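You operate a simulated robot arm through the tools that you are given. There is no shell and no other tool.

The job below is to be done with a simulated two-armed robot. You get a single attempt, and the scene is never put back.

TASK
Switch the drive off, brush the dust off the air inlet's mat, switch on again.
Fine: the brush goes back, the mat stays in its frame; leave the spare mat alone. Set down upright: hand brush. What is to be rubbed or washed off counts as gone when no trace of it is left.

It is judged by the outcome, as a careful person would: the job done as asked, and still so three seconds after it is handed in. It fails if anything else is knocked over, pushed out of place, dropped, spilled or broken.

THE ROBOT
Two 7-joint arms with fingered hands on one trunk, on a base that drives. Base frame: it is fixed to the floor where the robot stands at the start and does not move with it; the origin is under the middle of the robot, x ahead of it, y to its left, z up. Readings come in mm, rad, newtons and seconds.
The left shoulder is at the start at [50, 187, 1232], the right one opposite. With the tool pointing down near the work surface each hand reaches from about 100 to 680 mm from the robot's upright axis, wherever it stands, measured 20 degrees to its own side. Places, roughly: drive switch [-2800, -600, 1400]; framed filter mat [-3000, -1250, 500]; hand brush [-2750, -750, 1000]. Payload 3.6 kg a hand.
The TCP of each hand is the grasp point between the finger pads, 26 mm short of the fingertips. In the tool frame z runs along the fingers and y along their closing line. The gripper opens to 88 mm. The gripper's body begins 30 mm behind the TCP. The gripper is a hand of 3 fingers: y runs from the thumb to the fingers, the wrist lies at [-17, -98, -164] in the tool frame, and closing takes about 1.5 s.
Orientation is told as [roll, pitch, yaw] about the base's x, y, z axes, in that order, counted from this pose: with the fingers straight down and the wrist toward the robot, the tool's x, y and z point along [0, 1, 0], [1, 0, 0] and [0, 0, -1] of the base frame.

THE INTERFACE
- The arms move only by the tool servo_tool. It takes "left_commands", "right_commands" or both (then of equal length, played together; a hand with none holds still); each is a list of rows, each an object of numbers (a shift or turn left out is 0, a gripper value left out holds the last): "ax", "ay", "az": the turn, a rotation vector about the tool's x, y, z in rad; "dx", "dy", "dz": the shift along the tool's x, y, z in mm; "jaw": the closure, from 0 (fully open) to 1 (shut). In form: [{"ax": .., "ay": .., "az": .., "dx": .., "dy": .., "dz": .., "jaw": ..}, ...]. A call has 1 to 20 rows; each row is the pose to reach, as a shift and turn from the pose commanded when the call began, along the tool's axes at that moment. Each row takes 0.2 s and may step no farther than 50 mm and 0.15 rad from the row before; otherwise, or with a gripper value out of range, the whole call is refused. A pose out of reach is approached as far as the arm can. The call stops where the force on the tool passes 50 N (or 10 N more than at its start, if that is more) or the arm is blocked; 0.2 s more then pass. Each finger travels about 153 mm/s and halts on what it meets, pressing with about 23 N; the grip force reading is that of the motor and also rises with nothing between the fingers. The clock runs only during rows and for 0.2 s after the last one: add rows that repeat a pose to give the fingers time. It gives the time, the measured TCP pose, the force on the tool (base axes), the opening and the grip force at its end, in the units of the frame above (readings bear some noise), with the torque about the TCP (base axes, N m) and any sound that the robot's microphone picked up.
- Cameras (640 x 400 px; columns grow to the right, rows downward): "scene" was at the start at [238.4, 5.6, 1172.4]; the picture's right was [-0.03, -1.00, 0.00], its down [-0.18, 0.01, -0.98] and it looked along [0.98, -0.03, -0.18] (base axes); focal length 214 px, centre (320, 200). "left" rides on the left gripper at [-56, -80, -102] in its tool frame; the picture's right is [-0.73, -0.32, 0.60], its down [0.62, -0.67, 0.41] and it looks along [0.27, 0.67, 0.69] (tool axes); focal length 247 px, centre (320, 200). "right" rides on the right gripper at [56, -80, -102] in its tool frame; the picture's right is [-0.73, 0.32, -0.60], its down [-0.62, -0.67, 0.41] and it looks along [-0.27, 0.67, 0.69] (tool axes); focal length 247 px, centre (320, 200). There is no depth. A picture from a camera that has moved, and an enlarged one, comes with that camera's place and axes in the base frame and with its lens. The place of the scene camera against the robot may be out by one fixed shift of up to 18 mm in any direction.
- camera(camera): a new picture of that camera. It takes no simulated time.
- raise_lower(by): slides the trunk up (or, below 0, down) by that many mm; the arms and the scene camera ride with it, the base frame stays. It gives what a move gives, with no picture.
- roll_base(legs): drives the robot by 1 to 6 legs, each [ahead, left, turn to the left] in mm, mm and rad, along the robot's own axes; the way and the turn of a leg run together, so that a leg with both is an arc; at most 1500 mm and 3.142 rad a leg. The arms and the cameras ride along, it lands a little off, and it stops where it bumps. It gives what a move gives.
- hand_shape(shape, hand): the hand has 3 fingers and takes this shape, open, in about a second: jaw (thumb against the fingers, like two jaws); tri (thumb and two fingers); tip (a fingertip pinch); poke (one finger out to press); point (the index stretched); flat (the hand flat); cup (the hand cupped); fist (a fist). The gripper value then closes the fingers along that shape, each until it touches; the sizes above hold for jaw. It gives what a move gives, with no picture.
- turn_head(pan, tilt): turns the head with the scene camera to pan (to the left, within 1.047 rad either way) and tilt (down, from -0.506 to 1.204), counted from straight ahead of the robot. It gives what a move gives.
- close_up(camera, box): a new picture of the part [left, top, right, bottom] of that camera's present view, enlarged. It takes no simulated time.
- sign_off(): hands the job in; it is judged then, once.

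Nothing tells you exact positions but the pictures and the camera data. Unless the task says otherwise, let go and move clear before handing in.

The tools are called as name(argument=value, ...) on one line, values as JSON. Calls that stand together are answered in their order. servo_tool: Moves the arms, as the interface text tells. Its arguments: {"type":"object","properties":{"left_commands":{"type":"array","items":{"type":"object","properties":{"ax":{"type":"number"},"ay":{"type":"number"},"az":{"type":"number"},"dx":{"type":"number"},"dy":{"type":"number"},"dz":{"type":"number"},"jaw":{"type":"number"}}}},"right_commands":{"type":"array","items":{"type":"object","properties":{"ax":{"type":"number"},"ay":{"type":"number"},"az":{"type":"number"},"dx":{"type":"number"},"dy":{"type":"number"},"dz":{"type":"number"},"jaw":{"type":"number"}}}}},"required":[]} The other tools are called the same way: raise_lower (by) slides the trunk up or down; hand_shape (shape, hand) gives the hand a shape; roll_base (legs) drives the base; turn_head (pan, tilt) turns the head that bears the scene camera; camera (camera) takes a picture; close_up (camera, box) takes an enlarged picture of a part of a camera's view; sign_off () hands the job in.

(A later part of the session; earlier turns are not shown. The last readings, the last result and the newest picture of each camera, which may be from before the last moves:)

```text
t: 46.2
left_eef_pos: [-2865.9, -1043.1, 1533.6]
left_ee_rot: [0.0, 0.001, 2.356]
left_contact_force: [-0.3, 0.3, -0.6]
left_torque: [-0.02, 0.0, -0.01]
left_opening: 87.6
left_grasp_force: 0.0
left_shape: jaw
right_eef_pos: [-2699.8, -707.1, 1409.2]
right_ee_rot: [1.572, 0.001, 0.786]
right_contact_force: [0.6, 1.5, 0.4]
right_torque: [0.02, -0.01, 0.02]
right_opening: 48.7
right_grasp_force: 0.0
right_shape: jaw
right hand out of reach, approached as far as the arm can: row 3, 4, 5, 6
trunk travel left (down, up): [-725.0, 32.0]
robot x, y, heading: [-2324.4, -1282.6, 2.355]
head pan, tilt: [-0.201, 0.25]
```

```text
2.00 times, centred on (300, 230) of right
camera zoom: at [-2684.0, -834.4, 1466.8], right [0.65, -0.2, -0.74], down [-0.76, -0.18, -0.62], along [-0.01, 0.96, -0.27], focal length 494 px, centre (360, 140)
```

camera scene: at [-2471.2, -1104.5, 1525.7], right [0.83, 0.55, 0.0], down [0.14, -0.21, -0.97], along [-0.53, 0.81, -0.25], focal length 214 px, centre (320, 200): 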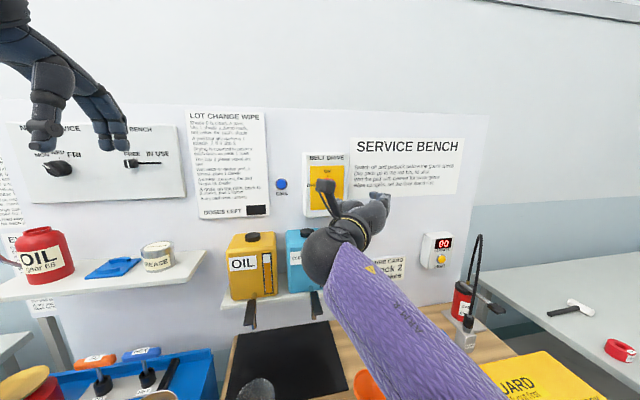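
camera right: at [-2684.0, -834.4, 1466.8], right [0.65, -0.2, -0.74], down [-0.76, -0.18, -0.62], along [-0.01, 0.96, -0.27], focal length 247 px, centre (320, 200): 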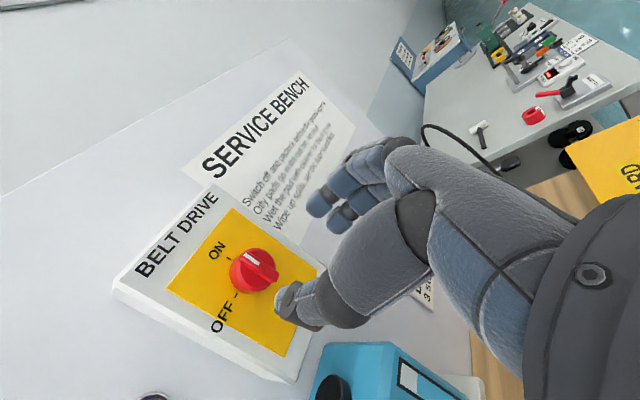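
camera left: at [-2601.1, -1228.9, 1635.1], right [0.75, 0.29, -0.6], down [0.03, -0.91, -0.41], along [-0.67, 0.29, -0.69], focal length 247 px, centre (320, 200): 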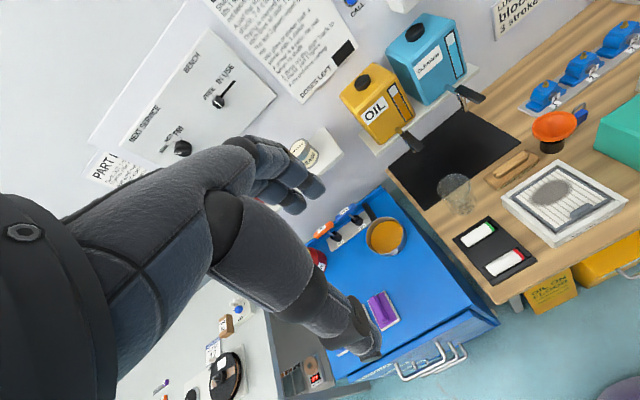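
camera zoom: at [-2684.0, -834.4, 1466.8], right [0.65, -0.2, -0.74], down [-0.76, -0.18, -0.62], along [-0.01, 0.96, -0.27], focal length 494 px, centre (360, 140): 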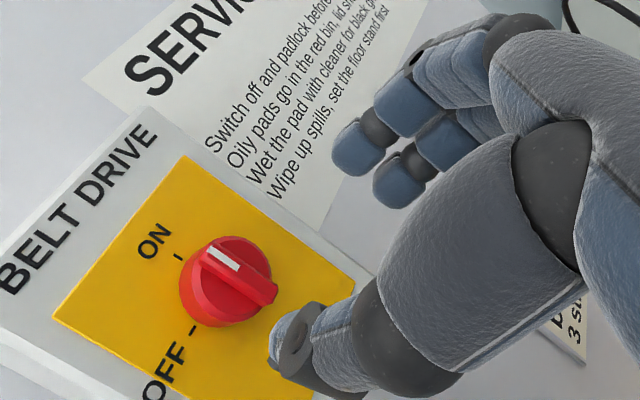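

The arm runs out of reach about 100 mm short. I'll pull the hand back, turn the body left so the right shoulder comes forward, and lower the trunk to shoulder level with the switch.

servo_tool(right_commands=[{"dz": -45}, {"dz": -90}, {"dz": -135}, {"dz": -180}, {"dz": -220}, {"dz": -260}])

roll_base(legs=[[0, 0, 0.6]])

raise_lower(by=-150)

camera(camera="right")

```text
t: 47.0
left_eef_pos: [-2867.1, -1045.0, 1532.3]
left_ee_rot: [-0.002, -0.001, 2.357]
left_contact_force: [0.9, -0.7, -0.1]
left_torque: [-0.03, -0.04, -0.02]
left_opening: 87.7
left_grasp_force: 0.0
left_shape: jaw
right_eef_pos: [-2615.9, -761.6, 1536.4]
right_ee_rot: [1.809, -0.029, 0.752]
right_contact_force: [-0.2, 0.1, -0.1]
right_torque: [0.02, -0.01, 0.02]
right_opening: 48.6
right_grasp_force: 0.1
right_shape: jaw
trunk travel left (down, up): [-725.0, 32.0]
robot x, y, heading: [-2324.8, -1282.6, 2.354]
head pan, tilt: [-0.201, 0.25]
stopped in row 4 (right hand): the arm was blocked; the commanded pose is now the measured one
```

```text
t: 49.1
left_eef_pos: [-2905.8, -1398.7, 1533.4]
left_ee_rot: [0.0, 0.0, 2.968]
left_contact_force: [0.6, 0.5, 0.1]
left_torque: [0.0, 0.01, 0.03]
left_opening: 87.7
left_grasp_force: 0.1
left_shape: jaw
right_eef_pos: [-2861.8, -1023.7, 1537.7]
right_ee_rot: [1.805, -0.03, 1.362]
right_contact_force: [0.1, -0.9, 0.3]
right_torque: [0.02, -0.01, 0.02]
right_opening: 48.7
right_grasp_force: 0.0
right_shape: jaw
trunk travel left (down, up): [-725.0, 32.0]
robot x, y, heading: [-2325.1, -1285.9, 2.966]
head pan, tilt: [-0.201, 0.25]
```

```text
t: 50.8
left_eef_pos: [-2906.2, -1397.8, 1383.7]
left_ee_rot: [0.002, 0.0, 2.967]
left_contact_force: [0.1, -0.6, -0.4]
left_torque: [0.03, 0.01, 0.0]
left_opening: 88.0
left_grasp_force: 0.1
left_shape: jaw
right_eef_pos: [-2861.5, -1007.8, 1388.2]
right_ee_rot: [1.818, -0.072, 1.336]
right_contact_force: [1.1, -0.7, 0.2]
right_torque: [0.03, 0.0, -0.03]
right_opening: 48.5
right_grasp_force: 0.0
right_shape: jaw
trunk travel left (down, up): [-575.0, 182.0]
robot x, y, heading: [-2324.4, -1286.5, 2.966]
head pan, tilt: [-0.201, 0.25]
```

```text
taken
camera right: at [-2770.5, -1112.8, 1412.0], right [0.48, 0.28, -0.83], down [-0.68, -0.48, -0.55], along [-0.55, 0.83, -0.04], focal length 247 px, centre (320, 200)
```

right: 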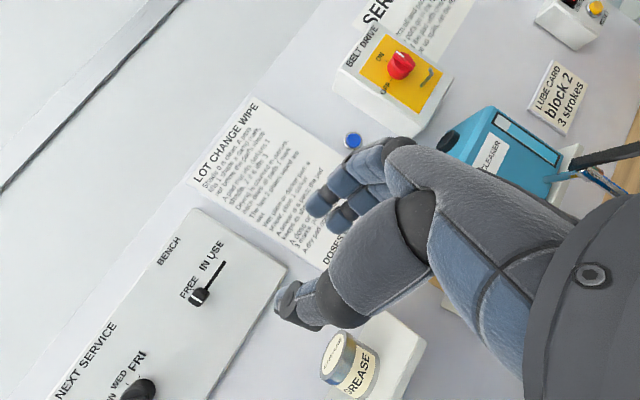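

The hand shifted slightly while lowering; I'll check all around for contact before anything else.

camera(camera="scene")

turn_head(pan=-0.6, tilt=0.5)

camera(camera="scene")

camera(camera="left")

```text
taken
camera scene: at [-2543.6, -1217.8, 1374.9], right [0.37, 0.93, 0.0], down [0.23, -0.09, -0.97], along [-0.9, 0.35, -0.25], focal length 214 px, centre (320, 200)
```

scene: 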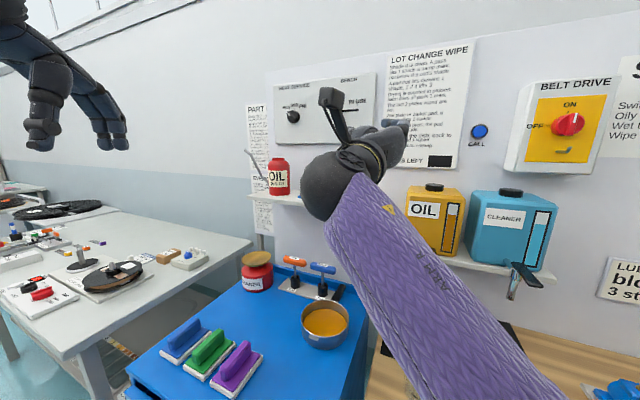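

```text
t: 51.7
left_eef_pos: [-2906.7, -1398.0, 1383.2]
left_ee_rot: [0.0, 0.001, 2.968]
left_contact_force: [-0.7, -0.7, 0.3]
left_torque: [0.01, 0.0, 0.04]
left_opening: 87.6
left_grasp_force: 0.1
left_shape: jaw
right_eef_pos: [-2861.6, -1008.3, 1387.3]
right_ee_rot: [1.819, -0.072, 1.34]
right_contact_force: [-0.2, 0.4, 0.1]
right_torque: [0.0, -0.02, 0.02]
right_opening: 48.4
right_grasp_force: 0.0
right_shape: jaw
trunk travel left (down, up): [-575.0, 182.0]
robot x, y, heading: [-2329.8, -1282.6, 2.969]
head pan, tilt: [-0.6, 0.499]
```

```text
taken
camera scene: at [-2522.0, -1188.4, 1351.7], right [0.7, 0.72, 0.0], down [0.34, -0.33, -0.88], along [-0.63, 0.61, -0.48], focal length 214 px, centre (320, 200)
```

scene: 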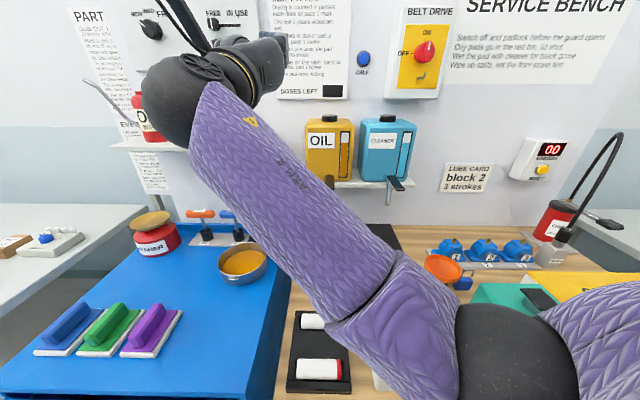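

```text
taken
camera left: at [-2816.9, -1356.8, 1485.1], right [0.44, 0.67, -0.6], down [0.55, -0.73, -0.41], along [-0.71, -0.15, -0.69], focal length 247 px, centre (320, 200)
```

left: 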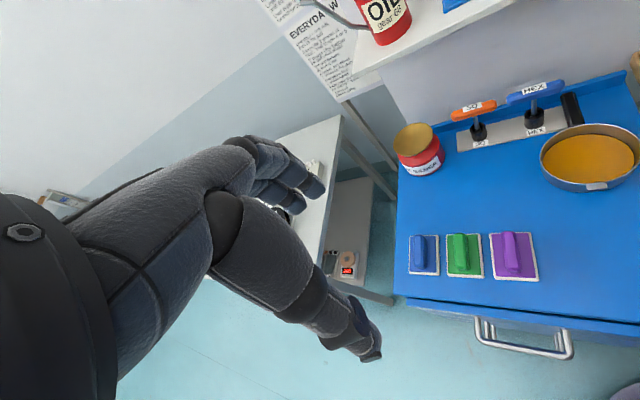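

Nothing is disturbed. Now I'll bring the right hand around to stand in front of the switch, pointing straight at the board.

servo_tool(right_commands=[{"ax": -0.056, "ay": -0.026, "dx": 2.6, "dy": 33, "dz": -20}, {"ax": -0.112, "ay": -0.052, "dx": 5.2, "dy": 66, "dz": -40}, {"ax": -0.168, "ay": -0.078, "dx": 7.8, "dy": 99, "dz": -55}, {"ax": -0.224, "ay": -0.105, "dx": 10.5, "dy": 132, "dz": -70}, {"ax": -0.28, "ay": -0.131, "dx": 13.1, "dy": 166, "dz": -85}, {"ax": -0.336, "ay": -0.157, "dx": 15.7, "dy": 199, "dz": -95}, {"ax": -0.392, "ay": -0.183, "dx": 18.3, "dy": 232, "dz": -105}, {"ax": -0.448, "ay": -0.21, "dx": 21, "dy": 265, "dz": -112}, {"ax": -0.504, "ay": -0.236, "dx": 23.6, "dy": 298, "dz": -117}, {"ax": -0.5606, "ay": -0.2619, "az": 0.001, "dx": 26.2, "dy": 331, "dz": -120}, {"ax": -0.5606, "ay": -0.2619, "az": 0.001, "dx": 26.2, "dy": 331, "dz": -120}])

camera(camera="right")

camera(camera="scene")

```text
t: 53.1
left_eef_pos: [-2905.4, -1397.7, 1382.7]
left_ee_rot: [-0.001, 0.0, 2.968]
left_contact_force: [1.9, -1.2, -0.4]
left_torque: [-0.03, 0.02, 0.03]
left_opening: 87.4
left_grasp_force: 0.0
left_shape: jaw
right_eef_pos: [-2722.3, -825.7, 1423.9]
right_ee_rot: [1.76, -0.091, 0.985]
right_contact_force: [0.5, 0.1, 0.7]
right_torque: [-0.01, 0.02, 0.02]
right_opening: 48.7
right_grasp_force: 0.1
right_shape: jaw
trunk travel left (down, up): [-575.0, 182.0]
robot x, y, heading: [-2324.5, -1283.6, 2.968]
head pan, tilt: [-0.6, 0.499]
stopped in row 6 (right hand): the arm was blocked; the commanded pose is now the measured one
```

```text
taken
camera right: at [-2675.0, -955.9, 1453.0], right [0.59, 0.08, -0.8], down [-0.77, -0.22, -0.59], along [-0.23, 0.97, -0.07], focal length 247 px, centre (320, 200)
```

right: 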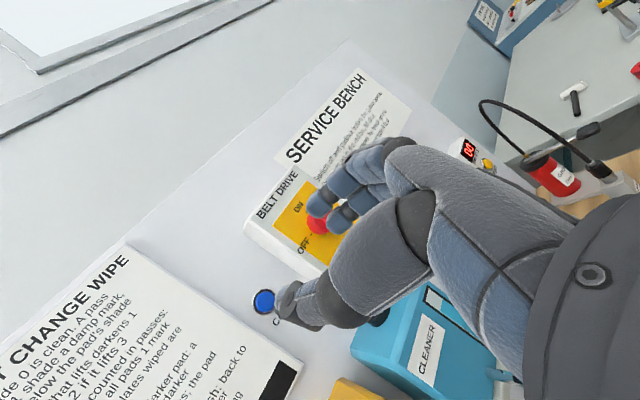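

```text
taken
camera scene: at [-2521.7, -1187.8, 1351.6], right [0.7, 0.71, 0.0], down [0.34, -0.34, -0.88], along [-0.63, 0.61, -0.48], focal length 214 px, centre (320, 200)
```

scene: 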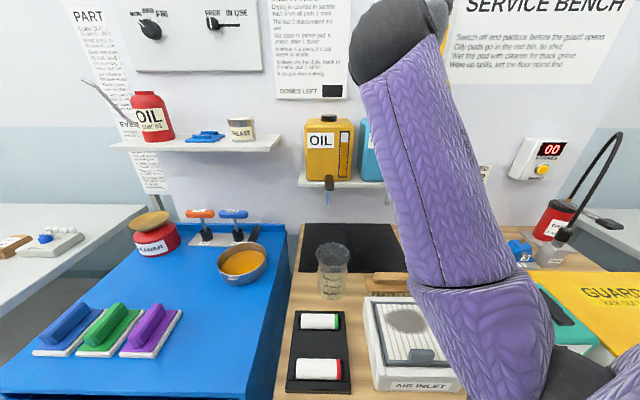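

The arm was blocked by its own fold (no contact force), so I'll roll the wrist back to the easy posture (fingers closing vertically) while coming in front of the switch.

servo_tool(right_commands=[{"ax": -0.001, "ay": -0.03, "az": -0.14, "dx": -2, "dy": 9, "dz": -1}, {"ax": -0.002, "ay": -0.06, "az": -0.28, "dx": -4, "dy": 19, "dz": -2}, {"ax": -0.002, "ay": -0.09, "az": -0.42, "dx": -7, "dy": 30, "dz": -3}, {"ax": -0.003, "ay": -0.118, "az": -0.56, "dx": -9, "dy": 41, "dz": -4}, {"ax": -0.004, "ay": -0.148, "az": -0.7, "dx": -12, "dy": 53, "dz": -5}, {"ax": -0.005, "ay": -0.178, "az": -0.84, "dx": -14, "dy": 64, "dz": -6}, {"ax": -0.005, "ay": -0.207, "az": -0.98, "dx": -17, "dy": 75, "dz": -7}, {"ax": -0.006, "ay": -0.237, "az": -1.12, "dx": -19, "dy": 86, "dz": -8}, {"ax": -0.007, "ay": -0.267, "az": -1.26, "dx": -22, "dy": 98, "dz": -9}, {"ax": -0.007, "ay": -0.296, "az": -1.4, "dx": -25, "dy": 110, "dz": -10}, {"ax": -0.008, "ay": -0.315, "az": -1.488, "dx": -26, "dy": 117, "dz": -10}])

camera(camera="right")

camera(camera="scene")

```text
t: 55.5
left_eef_pos: [-2903.7, -1397.6, 1383.5]
left_ee_rot: [0.0, 0.0, 2.967]
left_contact_force: [0.5, 0.3, 0.1]
left_torque: [0.04, 0.0, 0.01]
left_opening: 87.6
left_grasp_force: 0.1
left_shape: jaw
right_eef_pos: [-2653.7, -732.6, 1404.1]
right_ee_rot: [0.178, -1.565, 2.181]
right_contact_force: [-1.1, 0.1, 0.8]
right_torque: [0.01, 0.02, 0.02]
right_opening: 48.4
right_grasp_force: 0.1
right_shape: jaw
trunk travel left (down, up): [-575.0, 182.0]
robot x, y, heading: [-2326.0, -1281.4, 2.965]
head pan, tilt: [-0.6, 0.499]
```

```text
taken
camera right: at [-2620.1, -843.1, 1325.9], right [0.94, 0.1, 0.32], down [0.15, 0.73, -0.67], along [-0.3, 0.68, 0.67], focal length 247 px, centre (320, 200)
```

right: 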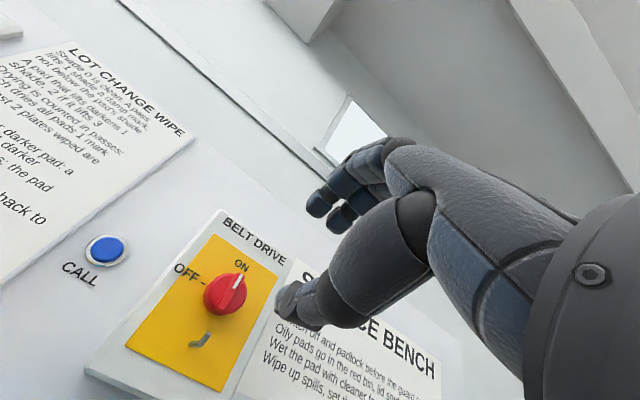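

```text
taken
camera scene: at [-2521.7, -1188.1, 1351.6], right [0.7, 0.71, 0.0], down [0.34, -0.34, -0.88], along [-0.63, 0.61, -0.48], focal length 214 px, centre (320, 200)
```

scene: 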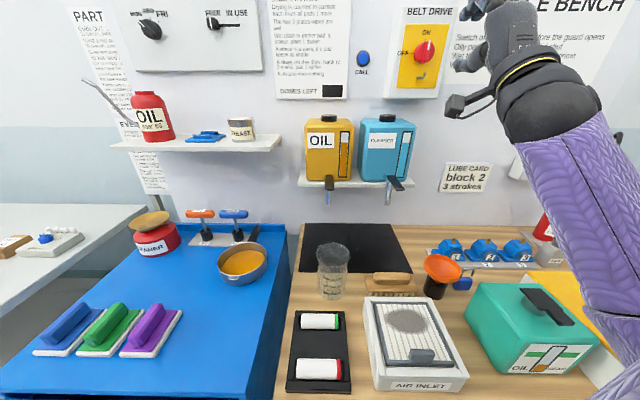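

The easy posture works. Now I'll check in free space whether the hand can roll a quarter turn clockwise here, so it can pinch the bar from left and right.

servo_tool(right_commands=[{"az": 0.14, "dz": 5}, {"az": 0.28, "dz": 10}, {"az": 0.42, "dz": 15}, {"az": 0.56, "dz": 20}, {"az": 0.7, "dz": 25}, {"az": 0.84, "dz": 30}, {"az": 0.98, "dz": 35}, {"az": 1.12, "dz": 40}, {"az": 1.26, "dz": 40}, {"az": 1.4, "dz": 40}, {"az": 1.5, "dz": 40}, {"az": 1.5708, "dz": 40}, {"az": 1.5708, "dz": 40}])

camera(camera="right")

close_up(camera="right", box=[160, 220, 320, 320])

camera(camera="scene")

```text
t: 58.3
left_eef_pos: [-2905.7, -1397.4, 1382.5]
left_ee_rot: [-0.002, 0.0, 2.966]
left_contact_force: [-0.4, -0.1, -0.7]
left_torque: [-0.01, 0.01, -0.01]
left_opening: 87.8
left_grasp_force: 0.0
left_shape: jaw
right_eef_pos: [-2672.0, -692.7, 1415.8]
right_ee_rot: [1.59, -0.023, 0.758]
right_contact_force: [0.4, -0.1, 0.1]
right_torque: [-0.01, -0.03, 0.04]
right_opening: 48.5
right_grasp_force: 0.1
right_shape: jaw
right hand out of reach, approached as far as the arm can: row 6
trunk travel left (down, up): [-575.0, 182.0]
robot x, y, heading: [-2323.6, -1282.7, 2.973]
head pan, tilt: [-0.6, 0.499]
```

```text
taken
camera right: at [-2659.0, -821.9, 1468.5], right [0.65, -0.19, -0.74], down [-0.76, -0.14, -0.63], along [0.02, 0.97, -0.24], focal length 247 px, centre (320, 200)
```

right: 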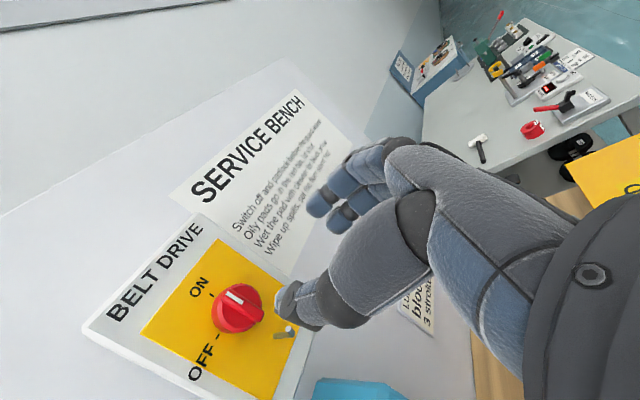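

```text
4.00 times, centred on (240, 270) of right
camera zoom: at [-2659.0, -821.9, 1468.5], right [0.65, -0.19, -0.74], down [-0.76, -0.14, -0.63], along [0.02, 0.97, -0.24], focal length 988 px, centre (640, -80)
```

zoom: 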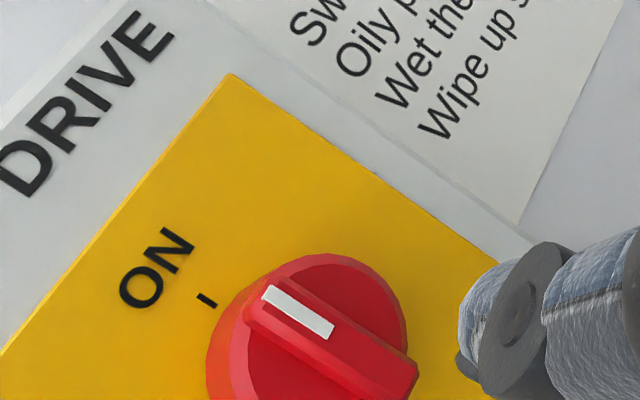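

```text
taken
camera scene: at [-2521.9, -1188.3, 1351.6], right [0.7, 0.71, 0.0], down [0.34, -0.33, -0.88], along [-0.63, 0.61, -0.48], focal length 214 px, centre (320, 200)
```

scene: 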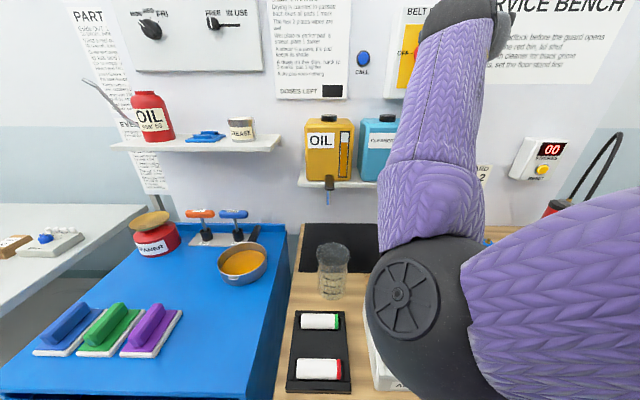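

The quarter roll is reachable. The bar now sits 126 mm ahead, 19 mm left and 11 mm below the grasp axis; I'll centre and approach to a few mm short.

servo_tool(right_commands=[{"dx": -6, "dy": -10, "dz": 10}, {"dx": -11, "dy": -19, "dz": 30}, {"dx": -11, "dy": -19, "dz": 55}, {"dx": -11, "dy": -19, "dz": 75}, {"dx": -11, "dy": -19, "dz": 90}, {"dx": -11, "dy": -19, "dz": 90}])

camera(camera="right")

close_up(camera="right", box=[220, 150, 380, 310])

```text
t: 59.7
left_eef_pos: [-2905.5, -1396.7, 1382.4]
left_ee_rot: [0.001, -0.001, 2.967]
left_contact_force: [-0.6, 0.2, 0.5]
left_torque: [0.02, 0.0, -0.01]
left_opening: 87.7
left_grasp_force: 0.0
left_shape: jaw
right_eef_pos: [-2759.1, -652.8, 1393.7]
right_ee_rot: [1.564, 0.003, 0.789]
right_contact_force: [-0.5, 0.5, 0.5]
right_torque: [-0.01, 0.01, 0.0]
right_opening: 48.5
right_grasp_force: 0.2
right_shape: jaw
trunk travel left (down, up): [-575.0, 182.0]
robot x, y, heading: [-2321.9, -1284.6, 2.965]
head pan, tilt: [-0.6, 0.499]
```

```text
taken
camera right: at [-2741.8, -780.1, 1451.1], right [0.65, -0.2, -0.73], down [-0.76, -0.19, -0.62], along [-0.01, 0.96, -0.27], focal length 247 px, centre (320, 200)
```

right: 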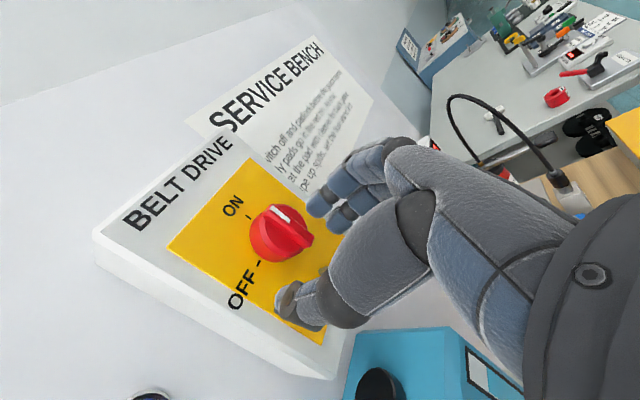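

```text
2.50 times, centred on (300, 230) of right
camera zoom: at [-2741.8, -780.1, 1451.1], right [0.65, -0.2, -0.73], down [-0.76, -0.19, -0.62], along [-0.01, 0.96, -0.27], focal length 617 px, centre (370, 125)
```

zoom: 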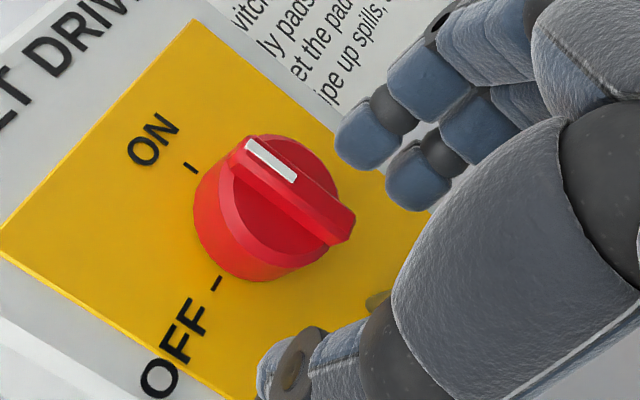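

The readings settled: the bar centre is about 12 mm up and 20 mm right of my current axis. Correcting sideways before going deeper.

servo_tool(right_commands=[{"dx": 6, "dy": 10}, {"dx": 12, "dy": 20}, {"dx": 12, "dy": 20}, {"dx": 12, "dy": 20}])

close_up(camera="right", box=[220, 150, 380, 310])

```text
t: 60.7
left_eef_pos: [-2905.4, -1398.1, 1382.8]
left_ee_rot: [0.0, 0.0, 2.967]
left_contact_force: [0.3, 0.7, -0.3]
left_torque: [0.03, -0.02, -0.01]
left_opening: 87.4
left_grasp_force: 0.0
left_shape: jaw
right_eef_pos: [-2744.2, -639.0, 1404.4]
right_ee_rot: [1.563, 0.002, 0.788]
right_contact_force: [-0.7, -1.0, 0.4]
right_torque: [-0.02, -0.02, 0.02]
right_opening: 48.7
right_grasp_force: 0.0
right_shape: jaw
trunk travel left (down, up): [-575.0, 182.0]
robot x, y, heading: [-2324.8, -1281.5, 2.966]
head pan, tilt: [-0.6, 0.499]
```

```text
2.50 times, centred on (300, 230) of right
camera zoom: at [-2727.6, -766.6, 1463.0], right [0.65, -0.2, -0.73], down [-0.76, -0.19, -0.62], along [-0.01, 0.96, -0.27], focal length 617 px, centre (370, 125)
```

zoom: 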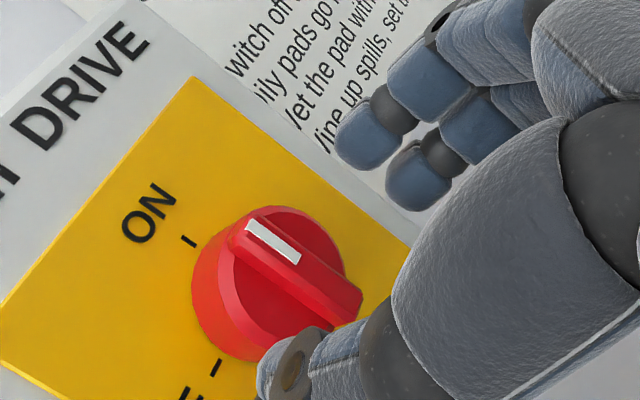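

The bar is now centred on the grasp axis, its face about 16 mm beyond the fingertips. I'll advance until the tips straddle it, then close gently.

servo_tool(right_commands=[{"dz": 8}, {"dz": 14}, {"dz": 19}, {"dz": 24}, {"dz": 24}])

close_up(camera="right", box=[220, 150, 380, 310])

```text
t: 61.9
left_eef_pos: [-2906.4, -1397.4, 1382.9]
left_ee_rot: [0.0, 0.002, 2.967]
left_contact_force: [0.3, -0.2, 0.9]
left_torque: [0.03, 0.02, 0.0]
left_opening: 87.7
left_grasp_force: 0.2
left_shape: jaw
right_eef_pos: [-2761.4, -622.1, 1406.0]
right_ee_rot: [1.563, 0.002, 0.786]
right_contact_force: [-0.1, 0.3, 0.4]
right_torque: [-0.04, -0.03, -0.03]
right_opening: 48.7
right_grasp_force: 0.1
right_shape: jaw
trunk travel left (down, up): [-575.0, 182.0]
robot x, y, heading: [-2326.3, -1280.5, 2.963]
head pan, tilt: [-0.6, 0.499]
```

```text
2.50 times, centred on (300, 230) of right
camera zoom: at [-2745.4, -749.7, 1463.0], right [0.65, -0.2, -0.73], down [-0.76, -0.19, -0.62], along [-0.01, 0.96, -0.27], focal length 617 px, centre (370, 125)
```

zoom: 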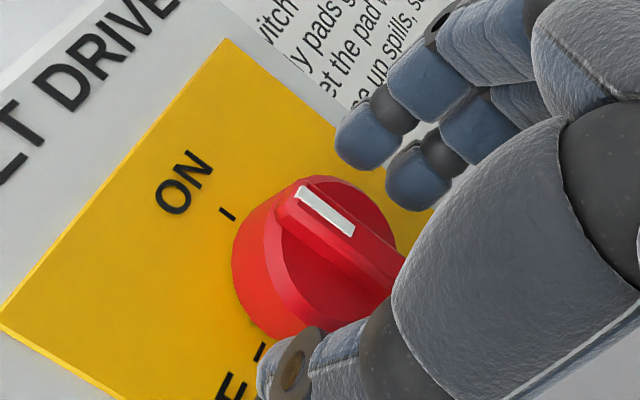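

servo_tool(right_commands=[{"jaw": 0.6}, {"jaw": 0.7}, {"jaw": 0.7}, {"jaw": 0.7}])

close_up(camera="right", box=[220, 150, 380, 310])

```text
t: 62.9
left_eef_pos: [-2903.8, -1398.1, 1382.9]
left_ee_rot: [-0.001, -0.003, 2.968]
left_contact_force: [0.2, -0.7, -0.3]
left_torque: [0.02, 0.01, 0.04]
left_opening: 87.6
left_grasp_force: 0.0
left_shape: jaw
right_eef_pos: [-2758.7, -621.9, 1405.6]
right_ee_rot: [1.565, 0.003, 0.788]
right_contact_force: [8.3, -3.4, -1.6]
right_torque: [-0.01, -0.05, -0.27]
right_opening: 23.8
right_grasp_force: 22.9
right_shape: jaw
trunk travel left (down, up): [-575.0, 182.0]
robot x, y, heading: [-2323.0, -1285.3, 2.965]
head pan, tilt: [-0.6, 0.499]
```

```text
2.50 times, centred on (300, 230) of right
camera zoom: at [-2743.2, -749.6, 1463.3], right [0.65, -0.2, -0.73], down [-0.76, -0.18, -0.62], along [-0.01, 0.96, -0.27], focal length 617 px, centre (370, 125)
```

zoom: 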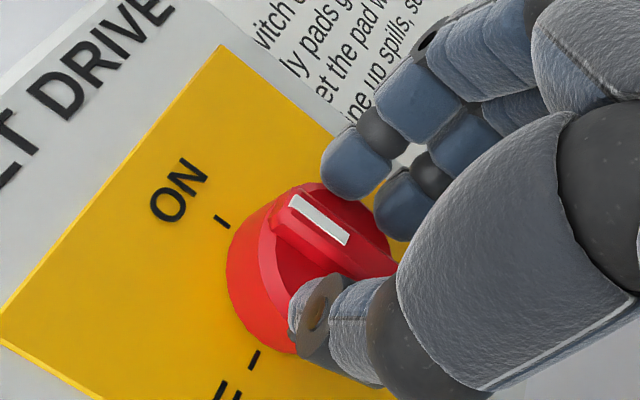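

The fingertips are pressing lightly against the disc face; I'll back off a few mm and close onto the bar.

servo_tool(right_commands=[{"dz": -5}, {"dz": -5, "jaw": 0.8}, {"dz": -5, "jaw": 0.9}, {"dz": -5, "jaw": 0.9}, {"dz": -5, "jaw": 0.9}])

close_up(camera="right", box=[220, 150, 380, 310])

```text
t: 64.1
left_eef_pos: [-2903.4, -1399.1, 1384.2]
left_ee_rot: [-0.002, -0.002, 2.967]
left_contact_force: [-0.7, 0.9, 0.0]
left_torque: [0.02, 0.01, 0.02]
left_opening: 87.6
left_grasp_force: 0.1
left_shape: jaw
right_eef_pos: [-2756.8, -627.5, 1405.8]
right_ee_rot: [1.565, 0.005, 0.788]
right_contact_force: [10.4, -8.6, -2.7]
right_torque: [-0.05, -0.02, -0.1]
right_opening: 4.5
right_grasp_force: 22.6
right_shape: jaw
trunk travel left (down, up): [-575.0, 182.0]
robot x, y, heading: [-2323.9, -1284.0, 2.964]
head pan, tilt: [-0.6, 0.499]
```

```text
2.50 times, centred on (300, 230) of right
camera zoom: at [-2739.1, -754.9, 1463.4], right [0.65, -0.2, -0.73], down [-0.76, -0.19, -0.62], along [-0.01, 0.96, -0.27], focal length 617 px, centre (370, 125)
```

zoom: 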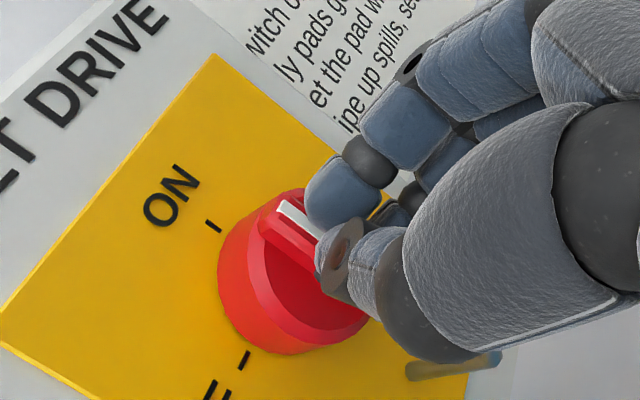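

The fingers seem to hold the bar. I'll turn a little counter-clockwise and see whether the knob follows.

servo_tool(right_commands=[{"jaw": 1.0}, {"az": -0.12}, {"az": -0.24}, {"az": -0.36}, {"az": -0.36}])

close_up(camera="right", box=[220, 150, 380, 310])

camera(camera="scene")

```text
t: 65.3
left_eef_pos: [-2904.1, -1400.3, 1383.5]
left_ee_rot: [-0.001, -0.001, 2.966]
left_contact_force: [0.2, 0.0, -0.3]
left_torque: [-0.01, -0.02, 0.01]
left_opening: 87.8
left_grasp_force: 0.1
left_shape: jaw
right_eef_pos: [-2754.9, -627.7, 1404.8]
right_ee_rot: [1.563, -0.359, 0.789]
right_contact_force: [15.7, -14.5, -10.2]
right_torque: [-0.19, -0.13, -0.1]
right_opening: 3.7
right_grasp_force: 23.3
right_shape: jaw
trunk travel left (down, up): [-575.0, 182.0]
robot x, y, heading: [-2321.6, -1285.0, 2.971]
head pan, tilt: [-0.6, 0.499]
```

```text
2.50 times, centred on (300, 230) of right
camera zoom: at [-2749.3, -765.5, 1431.4], right [0.82, -0.03, -0.57], down [-0.57, 0.0, -0.82], along [0.03, 1.0, -0.02], focal length 617 px, centre (370, 125)
```

zoom: 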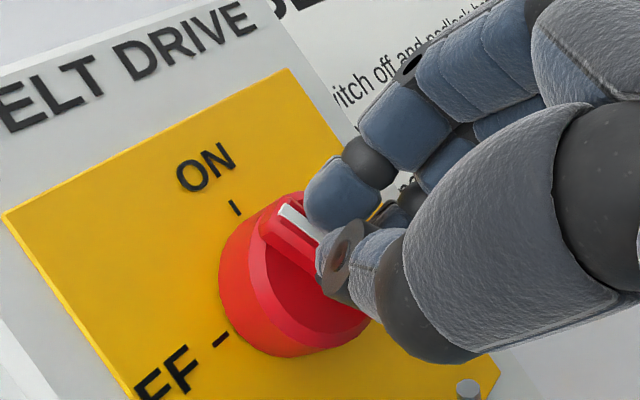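

```text
taken
camera scene: at [-2519.3, -1190.2, 1352.1], right [0.7, 0.71, 0.0], down [0.34, -0.33, -0.88], along [-0.63, 0.61, -0.48], focal length 214 px, centre (320, 200)
```

scene: 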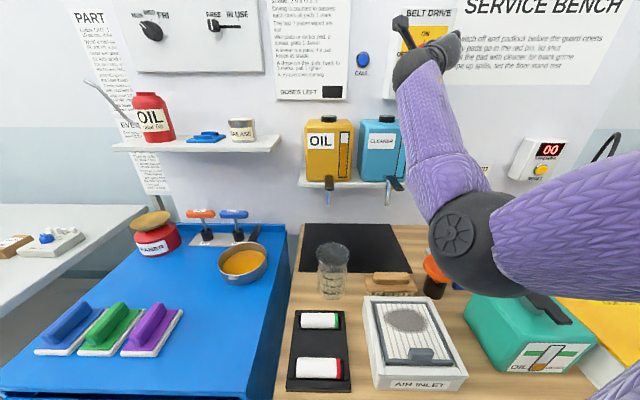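

The knob follows the hand. I'll continue to the full quarter turn, easing the forward pressure slightly.

servo_tool(right_commands=[{"az": -0.12, "dz": -1}, {"az": -0.24, "dz": -2}, {"az": -0.36, "dz": -2}, {"az": -0.48, "dz": -2}, {"az": -0.6, "dz": -2}, {"az": -0.72, "dz": -2}, {"az": -0.84, "dz": -2}, {"az": -0.96, "dz": -2}, {"az": -1.08, "dz": -2}, {"az": -1.2, "dz": -2}, {"az": -1.22, "dz": -2}])

close_up(camera="right", box=[200, 150, 400, 310])

close_up(camera="scene", box=[360, 0, 500, 90])

```text
t: 67.7
left_eef_pos: [-2903.9, -1398.3, 1383.4]
left_ee_rot: [0.0, 0.001, 2.967]
left_contact_force: [-0.2, -0.8, 0.3]
left_torque: [-0.01, 0.01, 0.0]
left_opening: 87.8
left_grasp_force: 0.1
left_shape: jaw
right_eef_pos: [-2754.4, -627.4, 1405.1]
right_ee_rot: [-0.86, -1.562, -3.063]
right_contact_force: [10.4, -4.7, -9.4]
right_torque: [-0.36, -0.06, -0.09]
right_opening: 2.6
right_grasp_force: 23.5
right_shape: jaw
trunk travel left (down, up): [-575.0, 182.0]
robot x, y, heading: [-2324.2, -1282.6, 2.967]
head pan, tilt: [-0.6, 0.499]
```

```text
2.50 times, centred on (300, 230) of right
camera zoom: at [-2721.1, -738.7, 1325.8], right [0.94, 0.1, 0.33], down [0.15, 0.73, -0.66], along [-0.31, 0.67, 0.67], focal length 617 px, centre (370, 125)
```

zoom: 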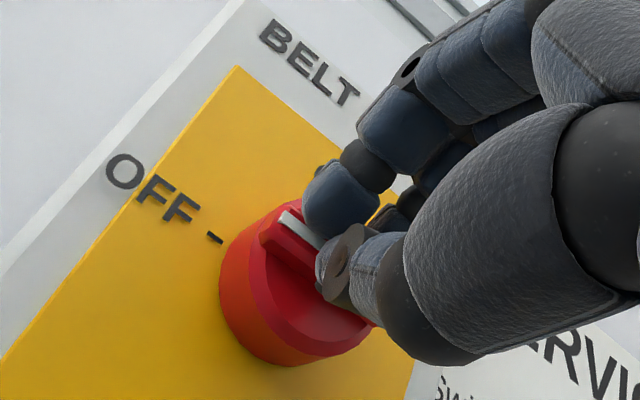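

```text
4.44 times, centred on (430, 45) of scene
camera zoom: at [-2520.4, -1188.2, 1351.8], right [0.7, 0.71, 0.0], down [0.34, -0.33, -0.88], along [-0.63, 0.61, -0.48], focal length 953 px, centre (-169, 889)
```

zoom: 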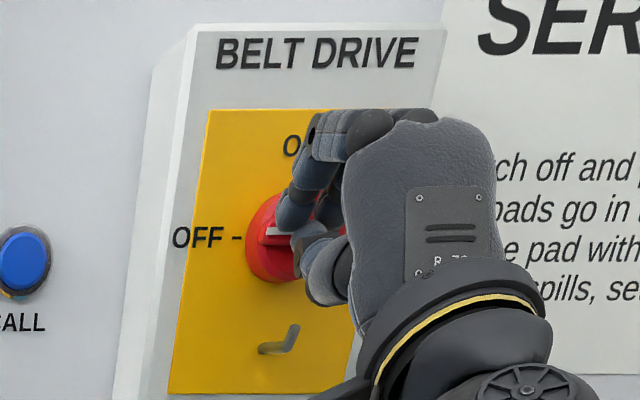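

The bar now points to OFF. I'll open a little, back straight out, and check the pointer and the drive's lamp.

servo_tool(right_commands=[{"jaw": 0.7}, {"jaw": 0.6}, {"jaw": 0.55}, {"jaw": 0.55, "dz": -10}, {"jaw": 0.55, "dz": -30}, {"jaw": 0.55, "dz": -60}, {"jaw": 0.55, "dz": -90}])

camera(camera="right")

close_up(camera="right", box=[170, 220, 310, 340])

turn_head(pan=-0.9, tilt=0.7)

camera(camera="scene")

```text
t: 69.3
left_eef_pos: [-2904.5, -1398.7, 1383.9]
left_ee_rot: [0.0, 0.0, 2.967]
left_contact_force: [0.5, -0.7, 0.7]
left_torque: [0.01, 0.02, -0.02]
left_opening: 88.0
left_grasp_force: 0.1
left_shape: jaw
right_eef_pos: [-2691.3, -691.2, 1405.4]
right_ee_rot: [-0.974, -1.563, -2.95]
right_contact_force: [-0.8, 0.4, -0.4]
right_torque: [0.0, 0.01, 0.0]
right_opening: 39.3
right_grasp_force: 0.0
right_shape: jaw
trunk travel left (down, up): [-575.0, 182.0]
robot x, y, heading: [-2323.4, -1283.4, 2.963]
head pan, tilt: [-0.6, 0.499]
```

```text
taken
camera right: at [-2657.8, -800.7, 1326.1], right [0.94, 0.1, 0.33], down [0.15, 0.73, -0.66], along [-0.3, 0.67, 0.67], focal length 247 px, centre (320, 200)
```

right: 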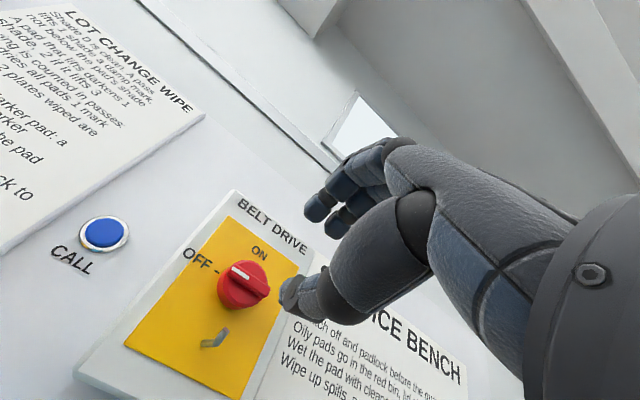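

```text
3.33 times, centred on (240, 280) of right
camera zoom: at [-2657.8, -800.7, 1326.1], right [0.94, 0.1, 0.33], down [0.15, 0.73, -0.66], along [-0.3, 0.67, 0.67], focal length 823 px, centre (587, -67)
```

zoom: 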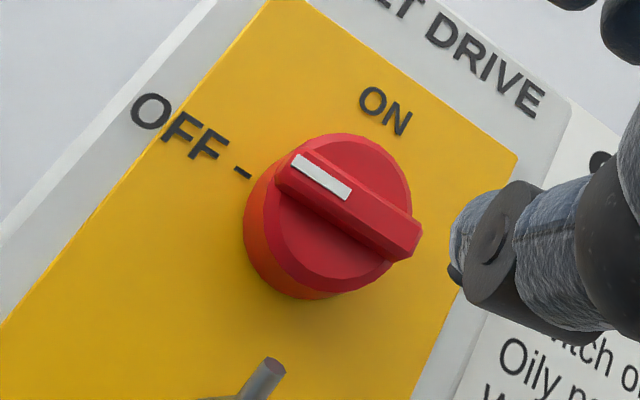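

```text
t: 70.1
left_eef_pos: [-2905.3, -1397.8, 1383.5]
left_ee_rot: [0.001, 0.001, 2.967]
left_contact_force: [-0.5, -0.2, -0.1]
left_torque: [0.01, 0.0, 0.0]
left_opening: 87.7
left_grasp_force: 0.0
left_shape: jaw
right_eef_pos: [-2693.3, -689.5, 1403.7]
right_ee_rot: [-0.808, -1.563, -3.117]
right_contact_force: [-0.9, -0.5, 0.4]
right_torque: [0.03, -0.01, 0.03]
right_opening: 39.1
right_grasp_force: 0.0
right_shape: jaw
trunk travel left (down, up): [-575.0, 182.0]
robot x, y, heading: [-2322.5, -1279.5, 2.965]
head pan, tilt: [-0.901, 0.7]
```

```text
taken
camera scene: at [-2497.4, -1177.2, 1333.9], right [0.88, 0.48, 0.0], down [0.31, -0.57, -0.77], along [-0.36, 0.67, -0.64], focal length 214 px, centre (320, 200)
```

scene: 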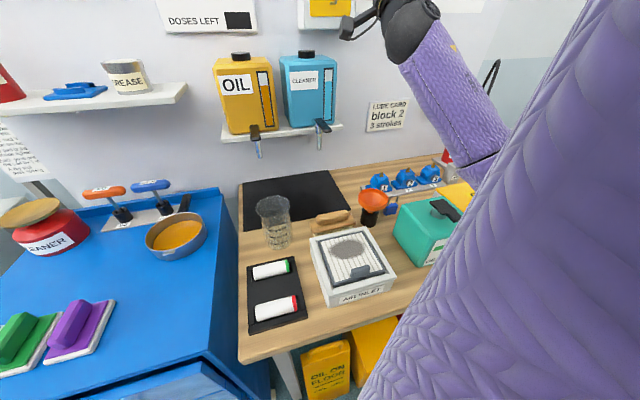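

The pointer is squarely at OFF. Now I'll back the right hand away, turn it fingers-down, and hold it above the brush for a look.

servo_tool(right_commands=[{"dz": -40}, {"dz": -80, "jaw": 0.2}, {"dz": -120}, {"dz": -160, "dx": 15}, {"dz": -170, "dx": 40, "dy": -10, "ax": 0.14}, {"dz": -170, "dx": 60, "dy": -20, "ax": 0.28}, {"dz": -170, "dx": 60, "dy": -30, "ax": 0.42}, {"dz": -170, "dx": 60, "dy": -40, "ax": 0.56}, {"dz": -170, "dx": 60, "dy": -50, "ax": 0.7}, {"dz": -170, "dx": 60, "dy": -60, "ax": 0.84}, {"dz": -170, "dx": 60, "dy": -70, "ax": 0.98}, {"dz": -170, "dx": 60, "dy": -80, "ax": 1.12}, {"dz": -170, "dx": 60, "dy": -90, "ax": 1.26}, {"dz": -170, "dx": 60, "dy": -100, "ax": 1.4}, {"dz": -170, "dx": 60, "dy": -100, "ax": 1.5}, {"dz": -170, "dx": 60, "dy": -100, "ax": 1.5708}, {"dz": -170, "dx": 60, "dy": -100, "ax": 1.5708}])

camera(camera="right")

camera(camera="scene")

```text
t: 73.7
left_eef_pos: [-2906.0, -1398.5, 1382.5]
left_ee_rot: [-0.001, -0.002, 2.968]
left_contact_force: [-0.3, -0.1, -0.9]
left_torque: [0.01, 0.02, -0.01]
left_opening: 87.9
left_grasp_force: 0.1
left_shape: jaw
right_eef_pos: [-2612.0, -853.3, 1305.4]
right_ee_rot: [-0.008, 0.011, 2.359]
right_contact_force: [0.0, -0.5, 0.0]
right_torque: [0.01, 0.0, 0.0]
right_opening: 70.2
right_grasp_force: 0.1
right_shape: jaw
right hand out of reach, approached as far as the arm can: row 4, 5, 6, 7, 8, 9, 10, 11, 12, 13, 14
trunk travel left (down, up): [-575.0, 182.0]
robot x, y, heading: [-2325.0, -1282.6, 2.968]
head pan, tilt: [-0.901, 0.7]
```

```text
taken
camera right: at [-2595.9, -948.3, 1409.1], right [0.29, 0.75, 0.6], down [0.92, -0.03, -0.4], along [-0.28, 0.67, -0.69], focal length 247 px, centre (320, 200)
```

right: 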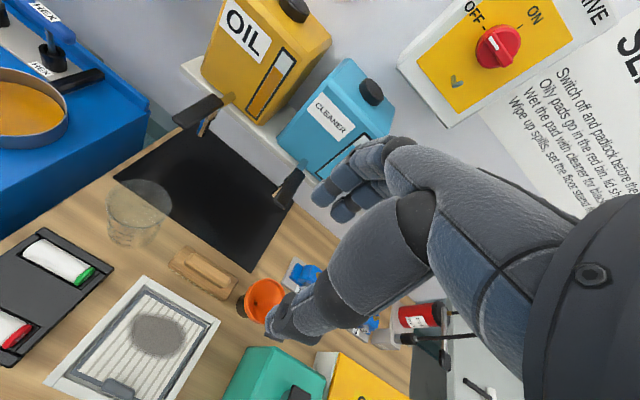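

```text
taken
camera scene: at [-2497.2, -1177.4, 1333.9], right [0.88, 0.48, 0.0], down [0.31, -0.57, -0.77], along [-0.36, 0.67, -0.64], focal length 214 px, centre (320, 200)
```

scene: 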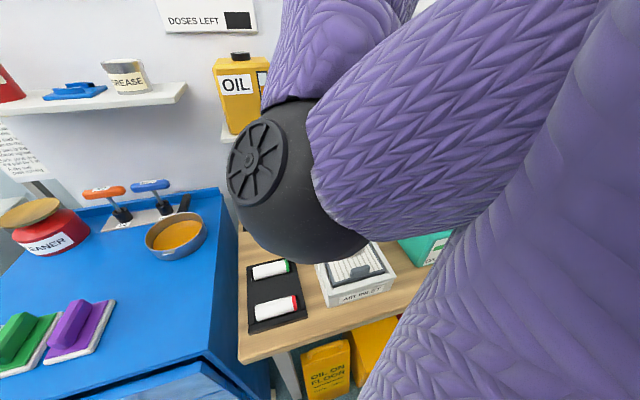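

Hand is above the inlet area with the brush, beaker and funnel in the hand camera's view. Zooming in on the brush.

close_up(camera="right", box=[40, 200, 300, 400])

close_up(camera="right", box=[150, 230, 270, 310])

```text
2.00 times, centred on (170, 300) of right
camera zoom: at [-2595.9, -948.3, 1409.1], right [0.29, 0.75, 0.6], down [0.92, -0.03, -0.4], along [-0.28, 0.67, -0.69], focal length 494 px, centre (620, 0)
```

zoom: 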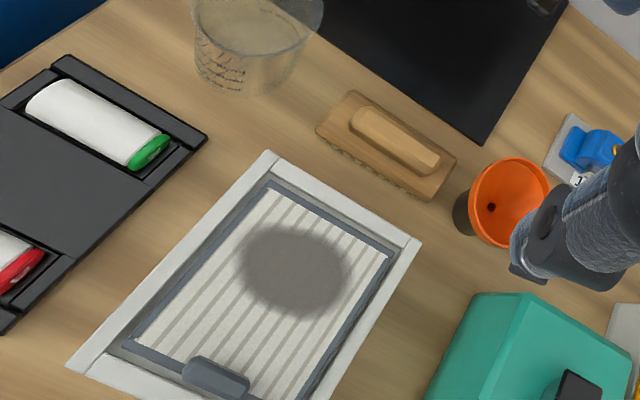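

```text
5.00 times, centred on (210, 270) of right
camera zoom: at [-2595.9, -948.3, 1409.1], right [0.29, 0.75, 0.6], down [0.92, -0.03, -0.4], along [-0.28, 0.67, -0.69], focal length 1235 px, centre (870, -150)
```

zoom: 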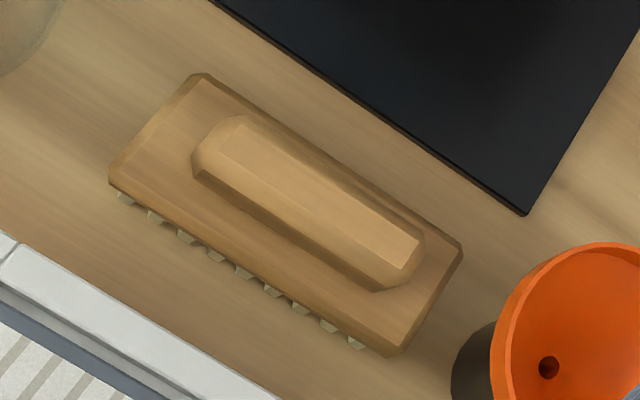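

The brush lies with its handle along the bench, centred about 69 mm ahead of and 9 mm left of the grasp axis. I'll go down in part above it and re-measure.

servo_tool(right_commands=[{"dx": 5, "dy": 20, "dz": 30}, {"dx": 9, "dy": 45, "dz": 60}, {"dx": 9, "dy": 69, "dz": 90}, {"dx": 9, "dy": 69, "dz": 130}, {"dx": 9, "dy": 69, "dz": 170}, {"dx": 9, "dy": 69, "dz": 205}, {"dx": 9, "dy": 69, "dz": 205}])

camera(camera="right")

camera(camera="scene")

```text
t: 74.9
left_eef_pos: [-2906.3, -1398.5, 1383.4]
left_ee_rot: [0.001, -0.001, 2.966]
left_contact_force: [0.4, 0.8, 0.3]
left_torque: [0.01, -0.01, 0.02]
left_opening: 87.7
left_grasp_force: 0.2
left_shape: jaw
right_eef_pos: [-2705.6, -781.5, 1223.9]
right_ee_rot: [0.078, -0.168, 2.324]
right_contact_force: [-1.1, -0.4, -0.4]
right_torque: [0.01, 0.01, 0.01]
right_opening: 70.3
right_grasp_force: 0.0
right_shape: jaw
trunk travel left (down, up): [-575.0, 182.0]
robot x, y, heading: [-2327.8, -1286.8, 2.967]
head pan, tilt: [-0.901, 0.7]
stopped in row 6 (right hand): the arm was blocked; the commanded pose is now the measured one
```

```text
taken
camera right: at [-2674.7, -884.7, 1315.3], right [0.42, 0.7, 0.59], down [0.83, -0.02, -0.56], along [-0.38, 0.72, -0.58], focal length 247 px, centre (320, 200)
```

right: 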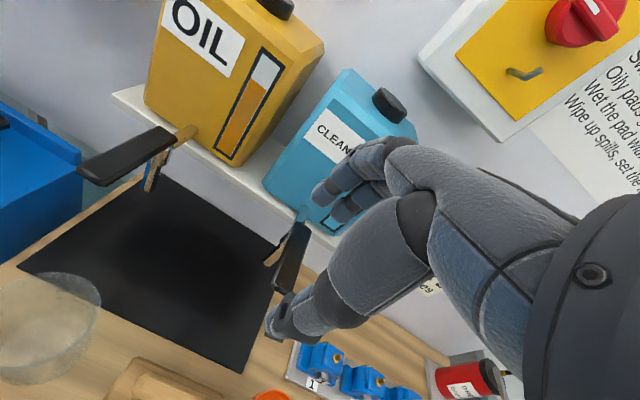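

```text
taken
camera scene: at [-2497.6, -1176.9, 1333.8], right [0.88, 0.48, 0.0], down [0.31, -0.57, -0.76], along [-0.36, 0.67, -0.64], focal length 214 px, centre (320, 200)
```

scene: 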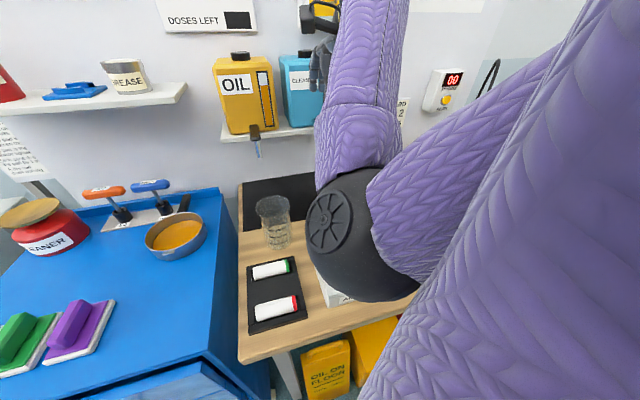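

The elbow is folding too low in this posture. I'll raise the hand back up, turn the body square to the bench again, and approach the brush from there.

servo_tool(right_commands=[{"dz": -30}, {"dz": -60, "dy": -10}, {"dz": -90, "dy": -30}, {"dz": -110, "dy": -60}, {"dz": -120, "dy": -90}])

camera(camera="scene")

```text
t: 76.1
left_eef_pos: [-2904.3, -1398.8, 1383.7]
left_ee_rot: [-0.001, 0.0, 2.968]
left_contact_force: [-1.1, 0.2, 0.2]
left_torque: [0.02, -0.02, 0.03]
left_opening: 87.5
left_grasp_force: 0.0
left_shape: jaw
right_eef_pos: [-2627.3, -858.3, 1323.0]
right_ee_rot: [0.08, -0.159, 2.326]
right_contact_force: [0.6, 0.3, -1.0]
right_torque: [0.03, 0.02, -0.03]
right_opening: 70.1
right_grasp_force: 0.0
right_shape: jaw
trunk travel left (down, up): [-575.0, 182.0]
robot x, y, heading: [-2322.5, -1285.0, 2.963]
head pan, tilt: [-0.901, 0.7]
```

```text
taken
camera scene: at [-2497.0, -1177.7, 1334.0], right [0.88, 0.48, 0.0], down [0.31, -0.57, -0.77], along [-0.36, 0.67, -0.64], focal length 214 px, centre (320, 200)
```

scene: 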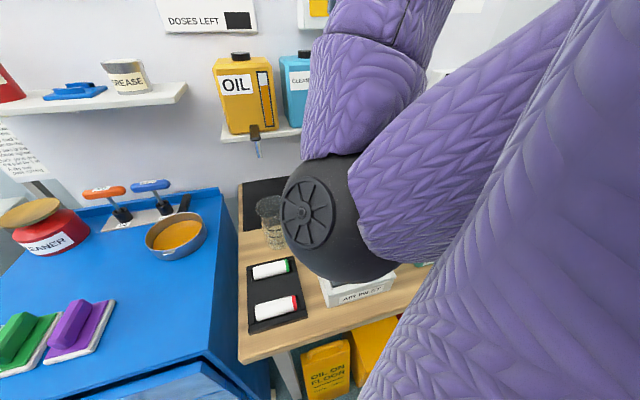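

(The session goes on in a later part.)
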